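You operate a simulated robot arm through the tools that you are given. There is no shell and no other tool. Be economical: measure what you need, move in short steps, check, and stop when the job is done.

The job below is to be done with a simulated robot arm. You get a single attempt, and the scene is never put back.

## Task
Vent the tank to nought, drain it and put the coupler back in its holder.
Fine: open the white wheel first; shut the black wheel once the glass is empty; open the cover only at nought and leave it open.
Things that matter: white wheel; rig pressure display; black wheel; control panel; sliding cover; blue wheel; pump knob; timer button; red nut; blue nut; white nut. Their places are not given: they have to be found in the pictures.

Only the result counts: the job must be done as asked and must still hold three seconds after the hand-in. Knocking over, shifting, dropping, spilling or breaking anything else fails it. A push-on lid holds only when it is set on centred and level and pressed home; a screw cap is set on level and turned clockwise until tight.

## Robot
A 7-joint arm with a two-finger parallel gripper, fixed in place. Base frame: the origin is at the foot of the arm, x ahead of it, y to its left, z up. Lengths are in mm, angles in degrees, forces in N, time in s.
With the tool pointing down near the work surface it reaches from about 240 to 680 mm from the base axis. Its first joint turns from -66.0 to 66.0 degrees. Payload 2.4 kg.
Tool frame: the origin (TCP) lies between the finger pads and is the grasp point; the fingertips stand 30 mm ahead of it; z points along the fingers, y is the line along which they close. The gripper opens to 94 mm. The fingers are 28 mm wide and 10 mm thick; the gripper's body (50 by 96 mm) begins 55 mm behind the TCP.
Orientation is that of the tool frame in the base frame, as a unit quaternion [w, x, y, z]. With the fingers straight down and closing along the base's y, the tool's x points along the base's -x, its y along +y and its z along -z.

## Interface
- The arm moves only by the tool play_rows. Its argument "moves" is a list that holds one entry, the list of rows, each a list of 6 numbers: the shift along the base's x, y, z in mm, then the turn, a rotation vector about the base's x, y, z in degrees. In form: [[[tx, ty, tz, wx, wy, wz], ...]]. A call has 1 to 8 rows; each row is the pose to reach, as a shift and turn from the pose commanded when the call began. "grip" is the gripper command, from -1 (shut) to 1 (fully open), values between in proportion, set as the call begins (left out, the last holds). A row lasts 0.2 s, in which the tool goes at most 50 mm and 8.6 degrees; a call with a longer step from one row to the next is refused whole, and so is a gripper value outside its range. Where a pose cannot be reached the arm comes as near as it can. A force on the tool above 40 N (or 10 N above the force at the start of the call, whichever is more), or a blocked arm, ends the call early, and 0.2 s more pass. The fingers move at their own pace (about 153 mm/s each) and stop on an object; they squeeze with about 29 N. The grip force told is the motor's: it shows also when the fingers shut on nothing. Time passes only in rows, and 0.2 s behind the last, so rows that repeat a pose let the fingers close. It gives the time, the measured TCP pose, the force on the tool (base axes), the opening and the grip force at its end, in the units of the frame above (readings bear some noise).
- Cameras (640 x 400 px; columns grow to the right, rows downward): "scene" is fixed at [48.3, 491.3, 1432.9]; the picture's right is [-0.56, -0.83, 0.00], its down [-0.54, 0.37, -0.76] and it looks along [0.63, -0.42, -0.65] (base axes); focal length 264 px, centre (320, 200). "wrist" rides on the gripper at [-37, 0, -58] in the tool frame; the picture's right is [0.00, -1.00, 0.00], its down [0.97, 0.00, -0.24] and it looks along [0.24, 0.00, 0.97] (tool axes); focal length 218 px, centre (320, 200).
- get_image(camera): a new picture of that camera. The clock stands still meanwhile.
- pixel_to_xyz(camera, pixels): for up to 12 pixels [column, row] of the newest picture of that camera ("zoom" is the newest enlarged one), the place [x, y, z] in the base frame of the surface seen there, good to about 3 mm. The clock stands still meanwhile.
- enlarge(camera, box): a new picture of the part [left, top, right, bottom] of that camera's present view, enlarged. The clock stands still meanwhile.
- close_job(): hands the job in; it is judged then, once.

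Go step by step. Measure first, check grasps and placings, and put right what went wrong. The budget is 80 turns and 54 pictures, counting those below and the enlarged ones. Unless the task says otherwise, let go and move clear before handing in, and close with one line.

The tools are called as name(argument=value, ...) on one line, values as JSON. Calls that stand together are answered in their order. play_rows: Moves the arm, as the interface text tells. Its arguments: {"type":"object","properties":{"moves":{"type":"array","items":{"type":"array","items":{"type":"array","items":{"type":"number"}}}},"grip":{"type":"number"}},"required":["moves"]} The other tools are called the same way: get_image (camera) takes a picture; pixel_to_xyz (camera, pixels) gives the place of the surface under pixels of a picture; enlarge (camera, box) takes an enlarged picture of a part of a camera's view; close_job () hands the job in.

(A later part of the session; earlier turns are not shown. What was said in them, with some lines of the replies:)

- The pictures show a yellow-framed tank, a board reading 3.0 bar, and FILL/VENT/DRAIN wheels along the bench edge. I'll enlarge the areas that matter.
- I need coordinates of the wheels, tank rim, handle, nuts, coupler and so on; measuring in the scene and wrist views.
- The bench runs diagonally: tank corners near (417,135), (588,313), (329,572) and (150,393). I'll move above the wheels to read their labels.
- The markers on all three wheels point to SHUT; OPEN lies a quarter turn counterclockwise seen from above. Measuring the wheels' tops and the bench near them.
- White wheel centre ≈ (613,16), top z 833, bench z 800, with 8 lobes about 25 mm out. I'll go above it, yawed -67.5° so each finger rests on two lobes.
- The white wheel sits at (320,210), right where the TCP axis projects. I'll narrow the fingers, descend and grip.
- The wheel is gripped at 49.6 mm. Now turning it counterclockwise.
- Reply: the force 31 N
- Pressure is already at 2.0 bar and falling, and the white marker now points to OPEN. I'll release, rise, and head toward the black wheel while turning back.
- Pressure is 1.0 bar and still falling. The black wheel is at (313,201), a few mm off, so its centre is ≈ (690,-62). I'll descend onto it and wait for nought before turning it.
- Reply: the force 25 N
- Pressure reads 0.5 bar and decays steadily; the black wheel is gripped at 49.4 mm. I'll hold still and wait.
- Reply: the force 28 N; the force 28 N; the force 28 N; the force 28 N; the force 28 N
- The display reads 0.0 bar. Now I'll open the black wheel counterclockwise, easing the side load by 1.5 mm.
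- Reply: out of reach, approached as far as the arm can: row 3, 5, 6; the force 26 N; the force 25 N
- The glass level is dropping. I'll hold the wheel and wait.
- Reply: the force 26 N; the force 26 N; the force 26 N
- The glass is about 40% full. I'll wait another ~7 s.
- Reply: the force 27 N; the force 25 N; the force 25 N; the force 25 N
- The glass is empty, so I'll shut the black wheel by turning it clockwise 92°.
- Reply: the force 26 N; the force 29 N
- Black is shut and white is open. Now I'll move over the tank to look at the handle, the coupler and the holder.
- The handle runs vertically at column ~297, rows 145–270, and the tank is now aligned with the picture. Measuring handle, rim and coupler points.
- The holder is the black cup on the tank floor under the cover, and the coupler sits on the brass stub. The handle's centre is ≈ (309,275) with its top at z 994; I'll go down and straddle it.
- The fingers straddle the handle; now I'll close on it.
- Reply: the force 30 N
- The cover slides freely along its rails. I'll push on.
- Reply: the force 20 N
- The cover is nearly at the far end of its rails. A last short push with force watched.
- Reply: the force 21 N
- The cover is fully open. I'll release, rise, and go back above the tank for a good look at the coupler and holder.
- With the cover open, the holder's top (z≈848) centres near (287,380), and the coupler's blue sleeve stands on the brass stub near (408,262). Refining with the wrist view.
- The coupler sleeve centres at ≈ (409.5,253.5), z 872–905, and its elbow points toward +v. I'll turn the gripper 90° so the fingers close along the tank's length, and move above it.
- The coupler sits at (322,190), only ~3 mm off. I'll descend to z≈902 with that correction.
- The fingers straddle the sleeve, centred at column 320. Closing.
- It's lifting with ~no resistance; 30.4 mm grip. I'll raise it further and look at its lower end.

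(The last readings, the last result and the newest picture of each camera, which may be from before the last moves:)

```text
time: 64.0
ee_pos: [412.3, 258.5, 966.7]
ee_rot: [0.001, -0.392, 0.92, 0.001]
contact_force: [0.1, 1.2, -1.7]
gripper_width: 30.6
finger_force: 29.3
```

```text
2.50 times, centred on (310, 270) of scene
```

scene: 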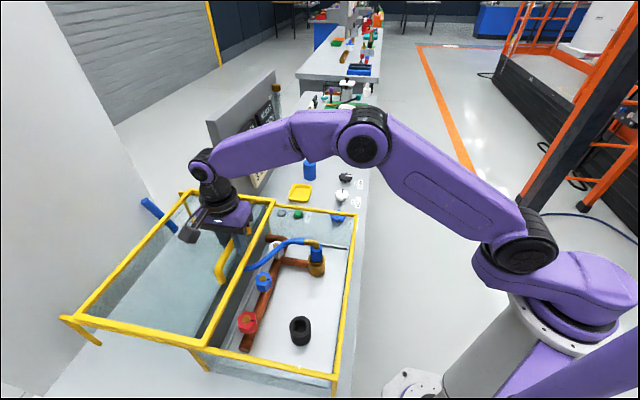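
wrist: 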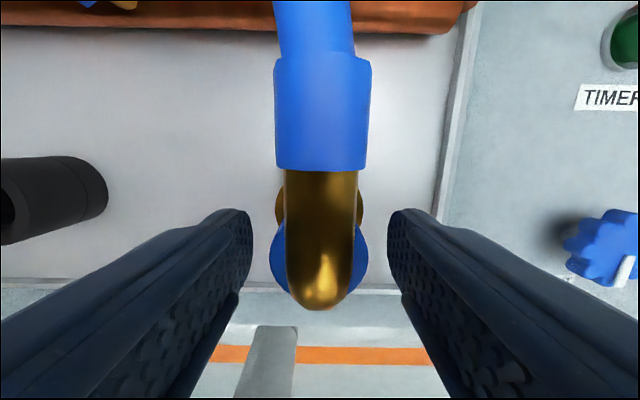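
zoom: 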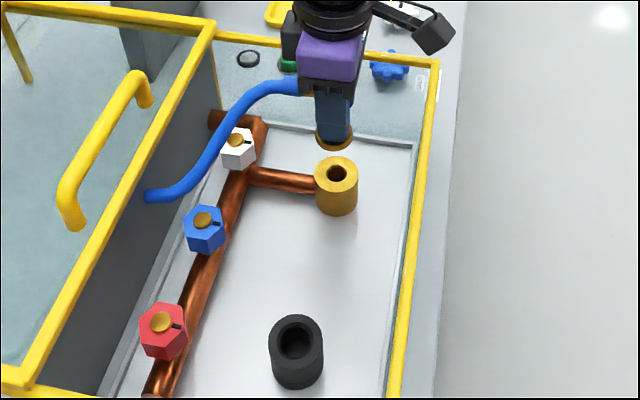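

The coupler is free of the stub, its brass collar visible at (333,137). I'll measure the stub rim and holder rim in the same picture to get an accurate displacement.

pixel_to_xyz(camera="zoom", pixels=[[337, 159], [318, 170], [355, 172], [337, 186], [296, 320], [274, 334], [317, 338], [295, 364], [333, 130], [333, 145], [296, 348], [334, 149]])

get_image(camera="wrist")

```text
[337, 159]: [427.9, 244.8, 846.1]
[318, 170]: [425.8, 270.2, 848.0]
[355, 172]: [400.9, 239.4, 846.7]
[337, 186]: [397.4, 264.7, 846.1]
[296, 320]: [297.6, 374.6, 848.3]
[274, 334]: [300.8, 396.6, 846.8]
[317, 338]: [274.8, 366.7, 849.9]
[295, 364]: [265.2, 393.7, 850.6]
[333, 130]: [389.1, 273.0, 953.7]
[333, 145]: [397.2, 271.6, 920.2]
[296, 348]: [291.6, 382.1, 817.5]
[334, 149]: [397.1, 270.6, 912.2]
```

```text
19 pictures are left
```

wrist: 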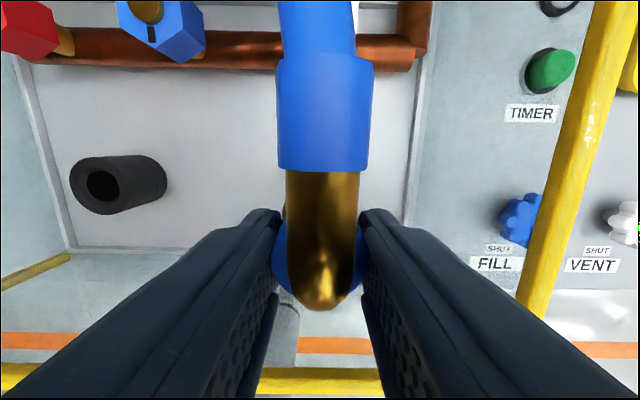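

Stub centre ≈ (413,254.8) and holder centre ≈ (287.7,382), with a hole slightly wider than the collar. I'll carry the coupler along the tank by (-125.4, +127).

play_rows(moves=[[[-10, 10, 3, 0, 0, 0], [-31, 32, 5, 0, 0, 0], [-52, 53, 5, 0, 0, 0], [-73, 74, 5, 0, 0, 0], [-94, 95, 5, 0, 0, 0], [-115, 116, 5, 0, 0, 0], [-125.4, 127, 5, 0, 0, 0], [-125.4, 127, 0, 0, 0, 0]]])

enlarge(camera="scene", box=[240, 230, 360, 380])

get_image(camera="wrist")

```text
time: 65.8
ee_pos: [287.9, 383.6, 965.9]
ee_rot: [0.0, -0.392, 0.92, 0.0]
contact_force: [-0.9, 0.5, -2.0]
gripper_width: 30.3
finger_force: 29.2
```

```text
2.67 times, centred on (300, 305) of scene
```

zoom: 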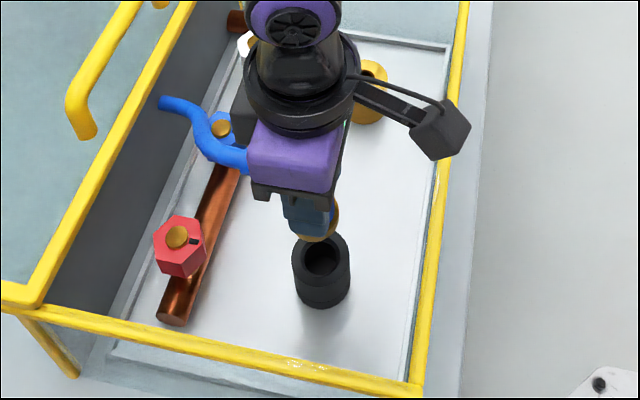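

```text
17 pictures are left
```

wrist: 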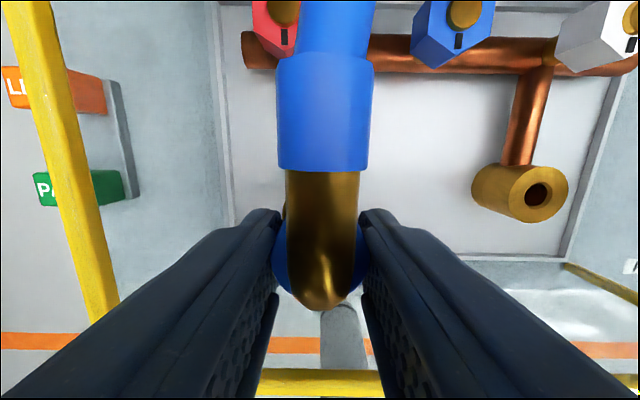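

The coupler hangs above the holder. I'll lower it until the collar is just above the rim and check the centring.

play_rows(moves=[[[-0.8, -0.9, -15, 0, 0, 0], [-0.8, -0.9, -30, 0, 0, 0], [-0.8, -0.9, -42, 0, 0, 0], [-0.8, -0.9, -50, 0, 0, 0], [-0.8, -0.9, -50, 0, 0, 0]]])

enlarge(camera="scene", box=[270, 290, 334, 354])

```text
time: 67.0
ee_pos: [286.2, 383.3, 913.7]
ee_rot: [0.0, -0.39, 0.921, 0.0]
contact_force: [0.0, -0.3, -1.0]
gripper_width: 30.5
finger_force: 28.7
```

```text
6.25 times, centred on (302, 322) of scene
```

zoom: 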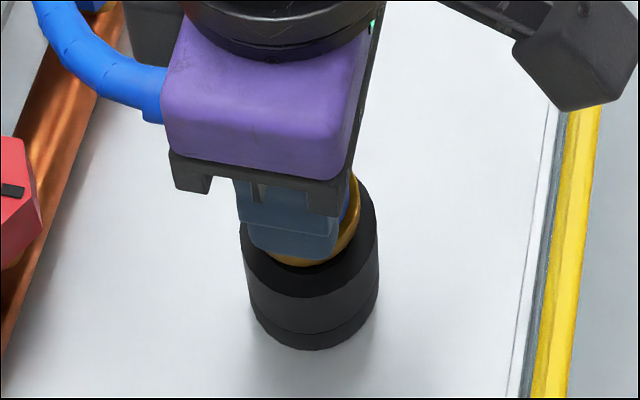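

The collar hangs concentrically over the holder (collar centre ≈ (312,222), rim centre ≈ (309,235) less the height gap). Lowering slowly while watching the force.

play_rows(moves=[[[0, 0, -4, 0, 0, 0], [0, 0, -8, 0, 0, 0], [0, 0, -12, 0, 0, 0], [0, 0, -16, 0, 0, 0], [0, 0, -20, 0, 0, 0], [0, 0, -20, 0, 0, 0]]])

enlarge(camera="scene", box=[270, 290, 334, 354])

```text
time: 68.4
ee_pos: [287.4, 385.8, 896.4]
ee_rot: [0.002, -0.391, 0.92, 0.002]
contact_force: [-2.9, 1.8, 37.3]
gripper_width: 30.3
finger_force: 28.7
```

```text
6.25 times, centred on (302, 322) of scene
```

zoom: 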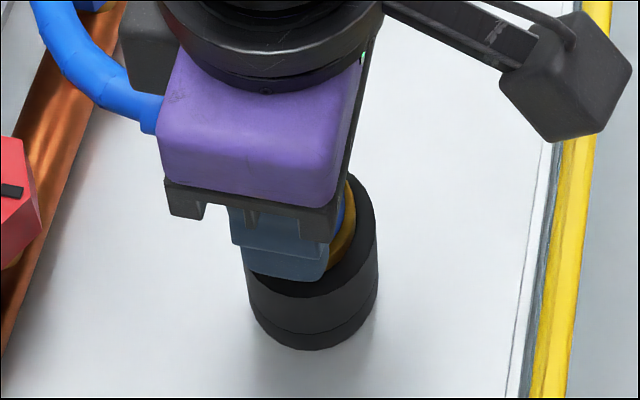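

Contact at TCP ≈ 896 with 37 N; by the stub geometry the collar should be ~9 mm inside the holder. I'll ease off 2 mm and probe sideways to tell whether it's in the bore or on a lip.

play_rows(moves=[[[0, 0, 4, 0, 0, 0], [0, 0, 5, 0, 0, 0], [0, 0, 5, 0, 0, 0]]])

play_rows(moves=[[[-1.5, -1.5, 0, 0, 0, 0], [-3, -3, 0, 0, 0, 0], [-3, -3, 0, 0, 0, 0]]])

play_rows(moves=[[[3, 3, 0, 0, 0, 0], [6, 6, 0, 0, 0, 0], [6, 6, 0, 0, 0, 0]]])

```text
time: 69.2
ee_pos: [286.2, 383.1, 898.8]
ee_rot: [-0.001, -0.391, 0.92, 0.0]
contact_force: [0.2, 0.3, -1.6]
gripper_width: 30.1
finger_force: 29.0
```

```text
time: 70.0
ee_pos: [282.9, 381.4, 898.9]
ee_rot: [0.0, -0.392, 0.92, 0.0]
contact_force: [-0.6, -0.6, -2.1]
gripper_width: 30.2
finger_force: 28.7
```

```text
time: 70.8
ee_pos: [288.9, 387.1, 898.3]
ee_rot: [0.0, -0.391, 0.92, 0.001]
contact_force: [0.9, 0.0, -1.9]
gripper_width: 30.2
finger_force: 29.2
```

There's no sideways resistance over 8 mm, so it was resting on the rim (or slipped in the grip). I'll lift back up, recentre, and look.

play_rows(moves=[[[-3, -3, 20, 0, 0, 0], [-3, -3, 50, 0, 0, 0], [-3, -3, 68, 0, 0, 0], [-3, -3, 68, 0, 0, 0]]])

enlarge(camera="scene", box=[270, 290, 334, 354])

pixel_to_xyz(camera="zoom", pixels=[[309, 200], [250, 240], [370, 240], [309, 290], [290, 210], [330, 225], [309, 240], [309, 255], [280, 270], [340, 270], [300, 180], [340, 180]])

```text
time: 71.8
ee_pos: [285.7, 384.9, 966.7]
ee_rot: [0.0, -0.392, 0.92, 0.0]
contact_force: [-0.4, 0.0, -2.9]
gripper_width: 30.3
finger_force: 29.0
```

```text
6.25 times, centred on (302, 322) of scene
```

zoom: 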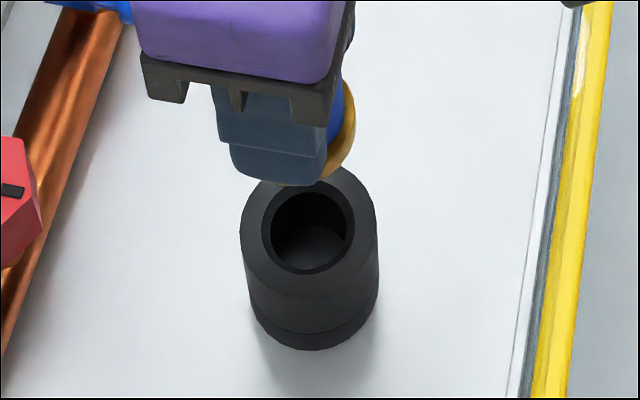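

```text
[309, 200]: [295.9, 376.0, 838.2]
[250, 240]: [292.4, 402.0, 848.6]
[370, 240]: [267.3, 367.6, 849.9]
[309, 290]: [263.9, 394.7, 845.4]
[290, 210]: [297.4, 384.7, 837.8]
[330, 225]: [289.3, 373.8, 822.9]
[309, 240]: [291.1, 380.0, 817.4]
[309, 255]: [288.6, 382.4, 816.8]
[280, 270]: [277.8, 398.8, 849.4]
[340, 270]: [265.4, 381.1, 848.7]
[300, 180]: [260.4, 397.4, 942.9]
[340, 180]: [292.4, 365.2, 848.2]
```

The bore's centre is now clearly seen at (308,232) → ≈ (283,383.3), about 3.5 mm off my earlier target. I'll check that the coupler still sits straight in the grip.

get_image(camera="wrist")

pixel_to_xyz(camera="zoom", pixels=[[345, 95], [350, 120], [343, 150], [330, 172], [336, 110], [325, 175], [352, 100]])

```text
13 pictures are left
```

wrist: 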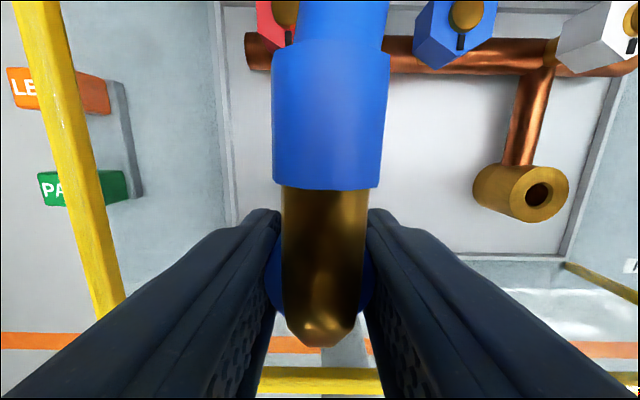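

```text
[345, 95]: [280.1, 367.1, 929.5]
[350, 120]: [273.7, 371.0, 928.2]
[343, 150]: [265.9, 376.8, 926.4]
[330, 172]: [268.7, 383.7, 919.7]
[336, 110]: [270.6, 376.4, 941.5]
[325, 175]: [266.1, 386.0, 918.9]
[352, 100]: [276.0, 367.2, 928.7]
```

The coupler slid ~7 mm up in the grip but is still straight, with its bottom ≈ 47 mm below the TCP. I'll shift (-3.1,+1.6) to the bore's centre, lower to just at rim level, and read the force.

play_rows(moves=[[[-1.5, 0.8, -15, 0, 0, 0], [-3.1, 1.6, -35, 0, 0, 0], [-3.1, 1.6, -52, 0, 0, 0], [-3.1, 1.6, -62, 0, 0, 0], [-3.1, 1.6, -66, 0, 0, 0], [-3.1, 1.6, -68, 0, 0, 0], [-3.1, 1.6, -68, 0, 0, 0]]])

play_rows(moves=[[[0, 0, -1.5, 0, 0, 0], [0, 0, -3, 0, 0, 0], [0, 0, -3, 0, 0, 0]]])

```text
time: 73.4
ee_pos: [283.4, 383.7, 900.3]
ee_rot: [0.001, -0.391, 0.92, 0.001]
contact_force: [-0.4, -0.3, -1.7]
gripper_width: 30.1
finger_force: 29.3
```

```text
time: 74.2
ee_pos: [282.6, 384.8, 896.6]
ee_rot: [0.0, -0.391, 0.92, -0.001]
contact_force: [-2.9, -2.1, 6.2]
gripper_width: 30.0
finger_force: 28.5
```

Light contact (6 N), with a side force pointing to -v, toward the bore's centre. I'll shift 2 mm in -v and then lower a bit.

play_rows(moves=[[[-0.7, -0.7, 0, 0, 0, 0], [-1.4, -1.4, 0, 0, 0, 0], [-1.4, -1.4, 0, 0, 0, 0]]])

play_rows(moves=[[[0, 0, -1, 0, 0, 0], [0, 0, -2, 0, 0, 0], [0, 0, -2, 0, 0, 0]]])

enlarge(camera="scene", box=[280, 300, 328, 348])

```text
time: 75.0
ee_pos: [281.9, 384.3, 897.0]
ee_rot: [0.0, -0.392, 0.92, 0.0]
contact_force: [1.0, -0.4, -2.0]
gripper_width: 30.4
finger_force: 28.6
```

```text
time: 75.8
ee_pos: [282.1, 384.4, 896.9]
ee_rot: [0.002, -0.391, 0.92, 0.0]
contact_force: [-1.3, -1.1, 18.2]
gripper_width: 30.5
finger_force: 29.2
```

```text
8.33 times, centred on (304, 324) of scene
```

zoom: 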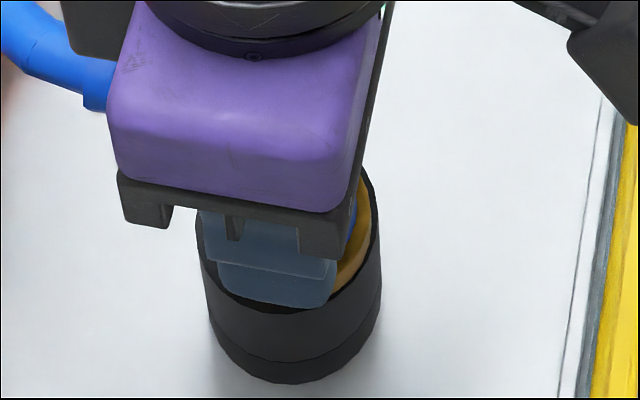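

The collar rests at rim height both times; I need to know whether it carries a plug beneath. I'll lift it and tilt it 30° so its underside faces the scene camera.

play_rows(moves=[[[0, 0, 20, 0, 0, 0], [0, 0, 55, 0, 0, 0], [0, 0, 90, 0, 0, 0], [0, 0, 95, 4.1, 6.3, 0], [0, 0, 95, 8.3, 12.6, 0], [0, 0, 95, 12.4, 18.9, 0], [0, 0, 95, 16.5, 25.2, 0], [0, 0, 95, 16.5, 25.2, 0]]])

enlarge(camera="scene", box=[260, 270, 340, 350])

```text
time: 77.6
ee_pos: [279.5, 383.5, 990.2]
ee_rot: [-0.144, -0.377, 0.889, 0.217]
contact_force: [0.4, 0.6, -1.8]
gripper_width: 30.3
finger_force: 29.0
```

```text
5.00 times, centred on (300, 310) of scene
```

zoom: 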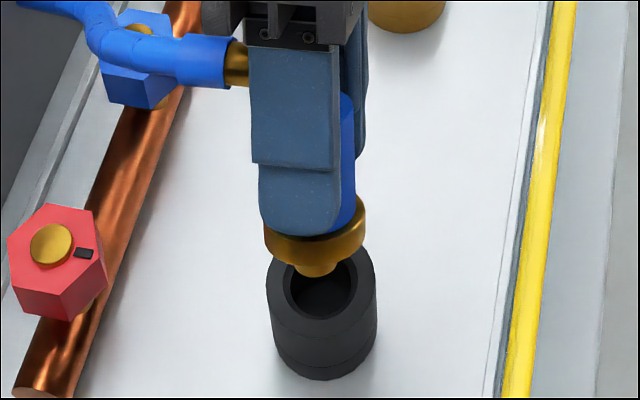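

A plug is visible under the collar at (318,270), and the collar is wider than the bore. So it seats with the plug in the bore and the collar on the rim, which both contacts were. I'll straighten, recentre by (+0.8,+1.2) and lower to light contact.

play_rows(moves=[[[0, 0, 0, -4.1, -6.3, 0], [0, 0, 0, -8.3, -12.6, 0], [0, 0, 0, -12.4, -18.9, 0], [0, 0, 0, -16.5, -25.2, 0], [0.8, 1.2, -20, -16.5, -25.2, 0], [0.8, 1.2, -45, -16.5, -25.2, 0], [0.8, 1.2, -70, -16.5, -25.2, 0], [0.8, 1.2, -82, -16.5, -25.2, 0]]])

play_rows(moves=[[[0, 0, -4, 0, 0, 0], [0, 0, -8, 0, 0, 0], [0, 0, -11, 0, 0, 0], [0, 0, -12, 0, 0, 0], [0, 0, -12, 0, 0, 0]]])

enlarge(camera="scene", box=[270, 290, 334, 354])

```text
time: 79.4
ee_pos: [281.8, 384.2, 905.8]
ee_rot: [0.0, -0.391, 0.92, 0.0]
contact_force: [0.9, 0.3, -1.5]
gripper_width: 30.2
finger_force: 29.5
```

```text
time: 80.6
ee_pos: [281.7, 385.6, 895.0]
ee_rot: [0.0, -0.392, 0.92, 0.0]
contact_force: [-5.6, -6.5, 36.1]
gripper_width: 30.3
finger_force: 29.2
```

```text
6.25 times, centred on (302, 322) of scene
```

zoom: 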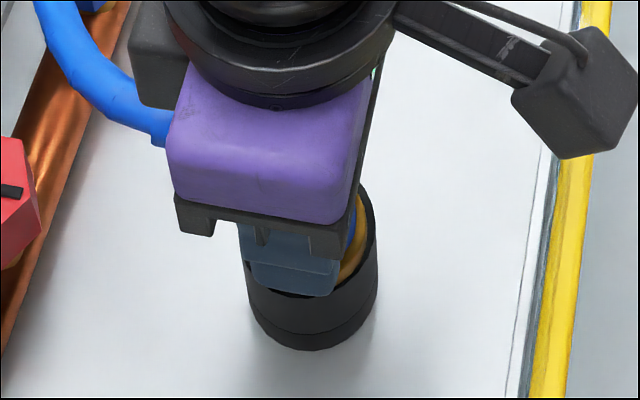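

The collar's right edge (≈365) against the rim (309±69) shows it is ~2.5 mm too far toward -v. I'll lift a little, shift +2 mm along v, and set down with light contact.

play_rows(moves=[[[0, 0, 4, 0, 0, 0], [0, 0, 8, 0, 0, 0], [1.4, 1.5, 8, 0, 0, 0], [1.4, 1.5, 8, 0, 0, 0]]])

play_rows(moves=[[[0, 0, -2, 0, 0, 0], [0, 0, -4, 0, 0, 0], [0, 0, -4, 0, 0, 0]]])

play_rows(moves=[[[0, 0, -1, 0, 0, 0], [0, 0, -1, 0, 0, 0]]])

```text
time: 81.6
ee_pos: [283.0, 385.9, 903.2]
ee_rot: [0.0, -0.392, 0.92, -0.001]
contact_force: [-0.1, -0.1, -1.3]
gripper_width: 30.1
finger_force: 28.8
```

```text
time: 82.4
ee_pos: [282.6, 387.0, 899.7]
ee_rot: [0.0, -0.392, 0.92, 0.0]
contact_force: [0.0, 0.4, -2.1]
gripper_width: 30.2
finger_force: 28.6
```

```text
time: 83.0
ee_pos: [281.5, 385.2, 897.8]
ee_rot: [0.0, -0.392, 0.92, 0.0]
contact_force: [0.2, -0.1, -1.3]
gripper_width: 30.2
finger_force: 28.3
```

play_rows(moves=[[[0, 0, -1, 0, 0, 0], [0, 0, -1, 0, 0, 0]]])

play_rows(moves=[[[0, 0, -1, 0, 0, 0], [0, 0, -1, 0, 0, 0]]])

enlarge(camera="scene", box=[270, 290, 334, 354])

```text
time: 83.6
ee_pos: [282.5, 386.8, 898.4]
ee_rot: [0.0, -0.391, 0.92, -0.001]
contact_force: [-0.2, -0.3, -1.5]
gripper_width: 30.3
finger_force: 29.0
```

```text
time: 84.2
ee_pos: [282.5, 386.4, 896.0]
ee_rot: [0.0, -0.392, 0.92, 0.0]
contact_force: [0.3, 0.5, -1.0]
gripper_width: 30.1
finger_force: 29.2
```

```text
6.25 times, centred on (302, 322) of scene
```

zoom: 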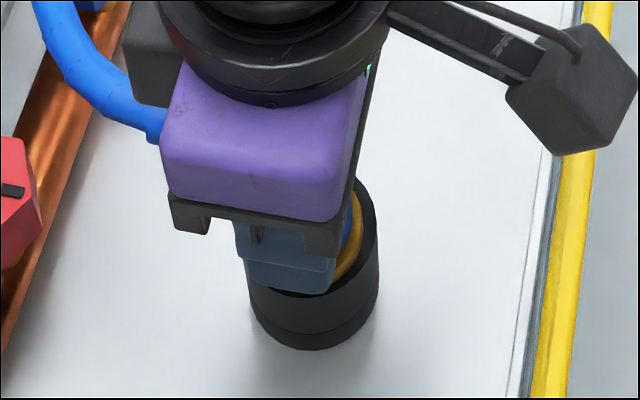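

The collar now leaves ~6 mm of rim visible at right, as expected when centred. I'll keep lowering in 1 mm steps to contact.

play_rows(moves=[[[0, 0, -1, 0, 0, 0], [0, 0, -1, 0, 0, 0]]])

play_rows(moves=[[[0, 0, -1, 0, 0, 0], [0, 0, -1, 0, 0, 0]]])

play_rows(moves=[[[0, 0, -1, 0, 0, 0], [0, 0, -1, 0, 0, 0]]])

```text
time: 84.8
ee_pos: [283.5, 386.3, 896.3]
ee_rot: [0.0, -0.392, 0.92, 0.0]
contact_force: [0.0, -0.7, -3.0]
gripper_width: 30.3
finger_force: 29.4
```

```text
time: 85.4
ee_pos: [283.8, 387.1, 895.1]
ee_rot: [0.0, -0.391, 0.921, 0.001]
contact_force: [-0.1, -5.4, 20.8]
gripper_width: 30.2
finger_force: 28.9
```

```text
time: 86.0
ee_pos: [284.1, 385.6, 894.5]
ee_rot: [0.001, -0.391, 0.92, 0.001]
contact_force: [0.4, -4.7, 35.1]
gripper_width: 30.1
finger_force: 28.7
```

Firm contact at TCP ≈ 895. I'll back off 2 mm and open only a little, so the fingers still guard it.

play_rows(moves=[[[0, 0, 1, 0, 0, 0], [0, 0, 1.6, 0, 0, 0], [0, 0, 1.6, 0, 0, 0]]])

play_rows(moves=[[[0, 0, 0, 0, 0, 0], [0, 0, 0, 0, 0, 0], [0, 0, 0, 0, 0, 0]]], grip=-0.15)

get_image(camera="wrist")

```text
time: 86.8
ee_pos: [282.7, 385.9, 895.8]
ee_rot: [-0.001, -0.391, 0.92, -0.001]
contact_force: [0.1, 0.0, -2.2]
gripper_width: 30.1
finger_force: 29.0
```

```text
time: 87.6
ee_pos: [282.8, 386.2, 895.8]
ee_rot: [0.0, -0.393, 0.92, 0.0]
contact_force: [0.5, -0.8, 0.1]
gripper_width: 40.0
finger_force: 0.0
```

```text
8 pictures are left
```

wrist: 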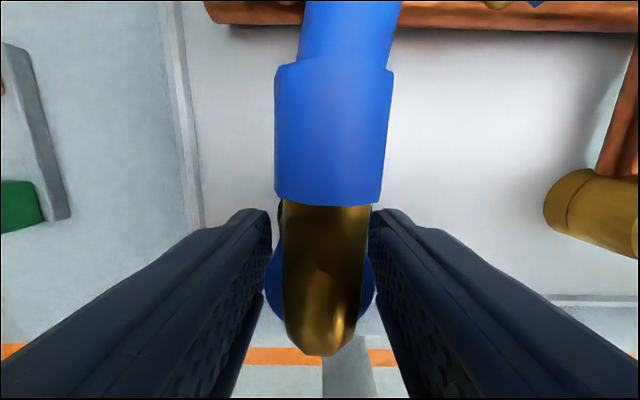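

The coupler stands still between the opened fingers (40 mm). I'll open wider and rise straight up.

play_rows(moves=[[[0, 0, 0, 0, 0, 0], [0, 0, 5, 0, 0, 0], [0, 0, 20, 0, 0, 0], [0, 0, 40, 0, 0, 0], [0, 0, 70, 0, 0, 0], [0, 0, 110, 0, 0, 0], [0, 0, 150, 0, 0, 0]]], grip=0.2)

enlarge(camera="scene", box=[260, 270, 340, 350])

get_image(camera="wrist")

```text
time: 89.2
ee_pos: [285.7, 383.7, 1045.6]
ee_rot: [0.0, -0.391, 0.92, 0.0]
contact_force: [0.7, 0.1, -0.1]
gripper_width: 56.2
finger_force: 0.0
```

```text
5.00 times, centred on (300, 310) of scene
```

zoom: 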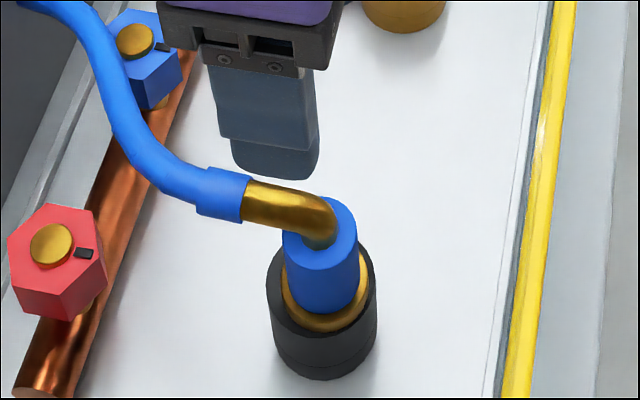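

```text
6 pictures are left
```

wrist: 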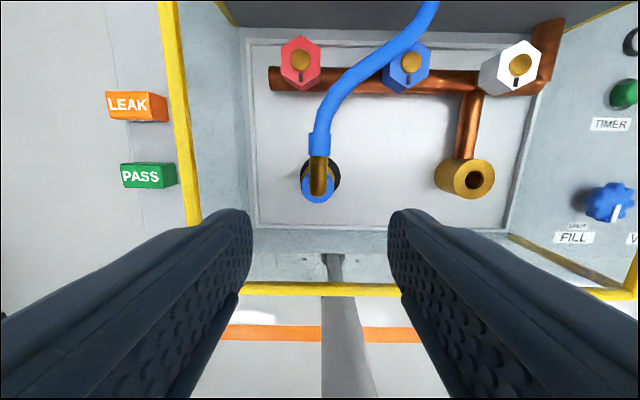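

The coupler stands in the holder, collar centred on the rim (324 vs 322). I'll measure the collar and rim heights to check it's level and seated.

pixel_to_xyz(camera="zoom", pixels=[[283, 290], [324, 327], [364, 285], [324, 318], [288, 240], [350, 235], [318, 262], [324, 338], [272, 275], [374, 280], [320, 200], [250, 195]])

enlarge(camera="wrist", box=[280, 140, 360, 220])

```text
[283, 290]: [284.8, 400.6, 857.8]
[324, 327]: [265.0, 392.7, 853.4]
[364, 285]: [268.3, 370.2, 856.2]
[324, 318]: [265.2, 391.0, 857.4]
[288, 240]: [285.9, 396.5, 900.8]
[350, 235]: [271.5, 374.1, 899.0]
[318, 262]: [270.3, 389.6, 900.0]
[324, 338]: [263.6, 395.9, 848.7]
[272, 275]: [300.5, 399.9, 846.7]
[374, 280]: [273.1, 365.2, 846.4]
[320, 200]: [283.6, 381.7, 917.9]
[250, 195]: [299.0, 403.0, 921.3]
```

```text
5.00 times, centred on (320, 180) of wrist
```

zoom: 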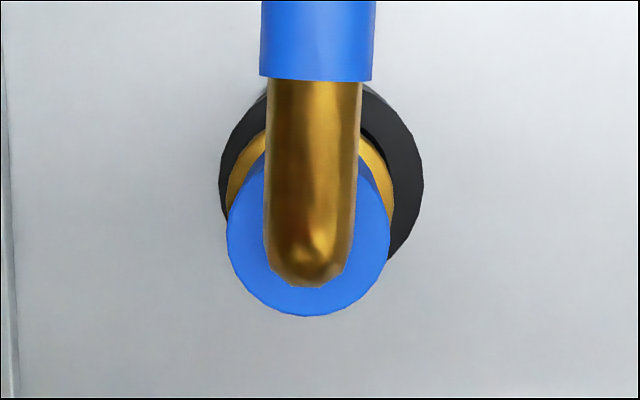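

The sleeve top is level (899–901), the collar rests on the rim (z≈848) at the same relative height as on the stub, and the plug is in the bore. I'll move the arm clear and then check everything once more.

play_rows(moves=[[[0, 0, 40, 0, 0, 0], [0, 0, 80, 0, 0, 0], [10, -30, 110, 0, 0, 0], [20, -65, 130, 0, 0, 0], [30, -100, 140, 0, 0, 0], [40, -140, 150, 0, 0, 0], [45, -180, 150, 0, 0, 0], [45, -220, 150, 0, 0, 0]]])

play_rows(moves=[[[10, -40, 0, 0, 0, 0], [15, -80, 0, 0, 0, 0], [20, -120, 0, 0, 0, 0], [20, -150, 0, 0, 0, 0], [20, -150, 0, 0, 0, 0], [20, -150, 0, 0, 0, 0], [20, -150, 0, 0, 0, 0], [20, -150, 0, 0, 0, 0]]])

get_image(camera="scene")

enlarge(camera="scene", box=[260, 270, 340, 350])

enlarge(camera="scene", box=[200, 70, 390, 215])

```text
time: 91.0
ee_pos: [328.7, 163.2, 1194.5]
ee_rot: [0.0, -0.392, 0.92, 0.001]
contact_force: [-0.5, -0.3, -0.3]
gripper_width: 56.3
finger_force: 0.0
```

```text
time: 92.8
ee_pos: [346.4, 15.9, 1195.3]
ee_rot: [-0.001, -0.392, 0.92, -0.001]
contact_force: [0.3, -0.3, 0.4]
gripper_width: 56.3
finger_force: 0.0
```

```text
4 pictures are left
```

scene: 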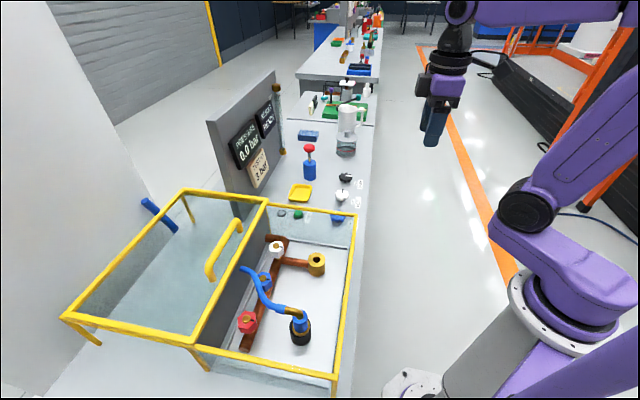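

```text
5.00 times, centred on (300, 310) of scene
```

zoom: 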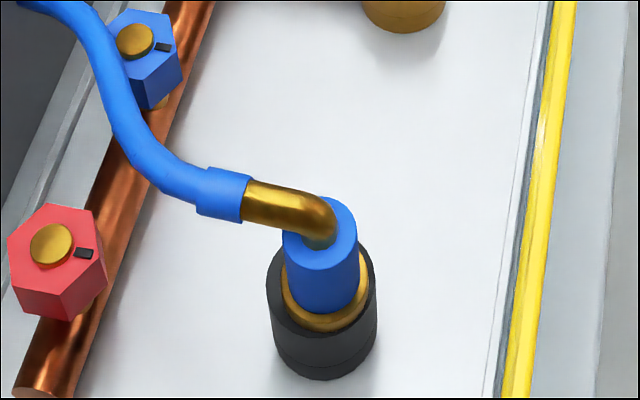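

```text
2.76 times, centred on (295, 142) of scene
```

zoom: 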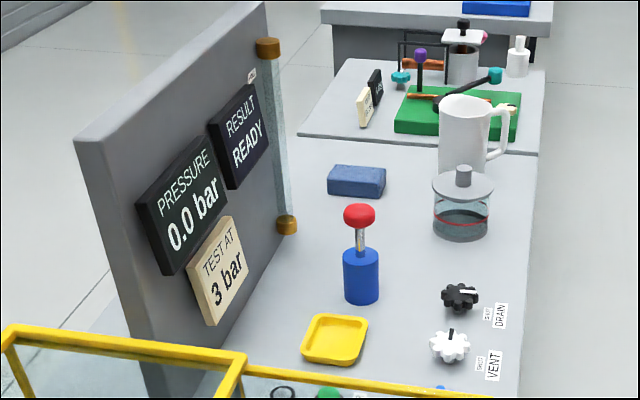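

Everything holds: 0.0 bar, empty glass, black wheel shut, white wheel open, cover open. The coupler stands unmoved in the holder and the arm is clear, so I'm handing in.

close_job()

```text
The job is handed in.
```

I vented the tank to 0.0 bar, drained it until the glass was empty and shut the black wheel. I then opened the cover, left it open, and set the coupler in its holder, about 2 mm off centre but level and steady.
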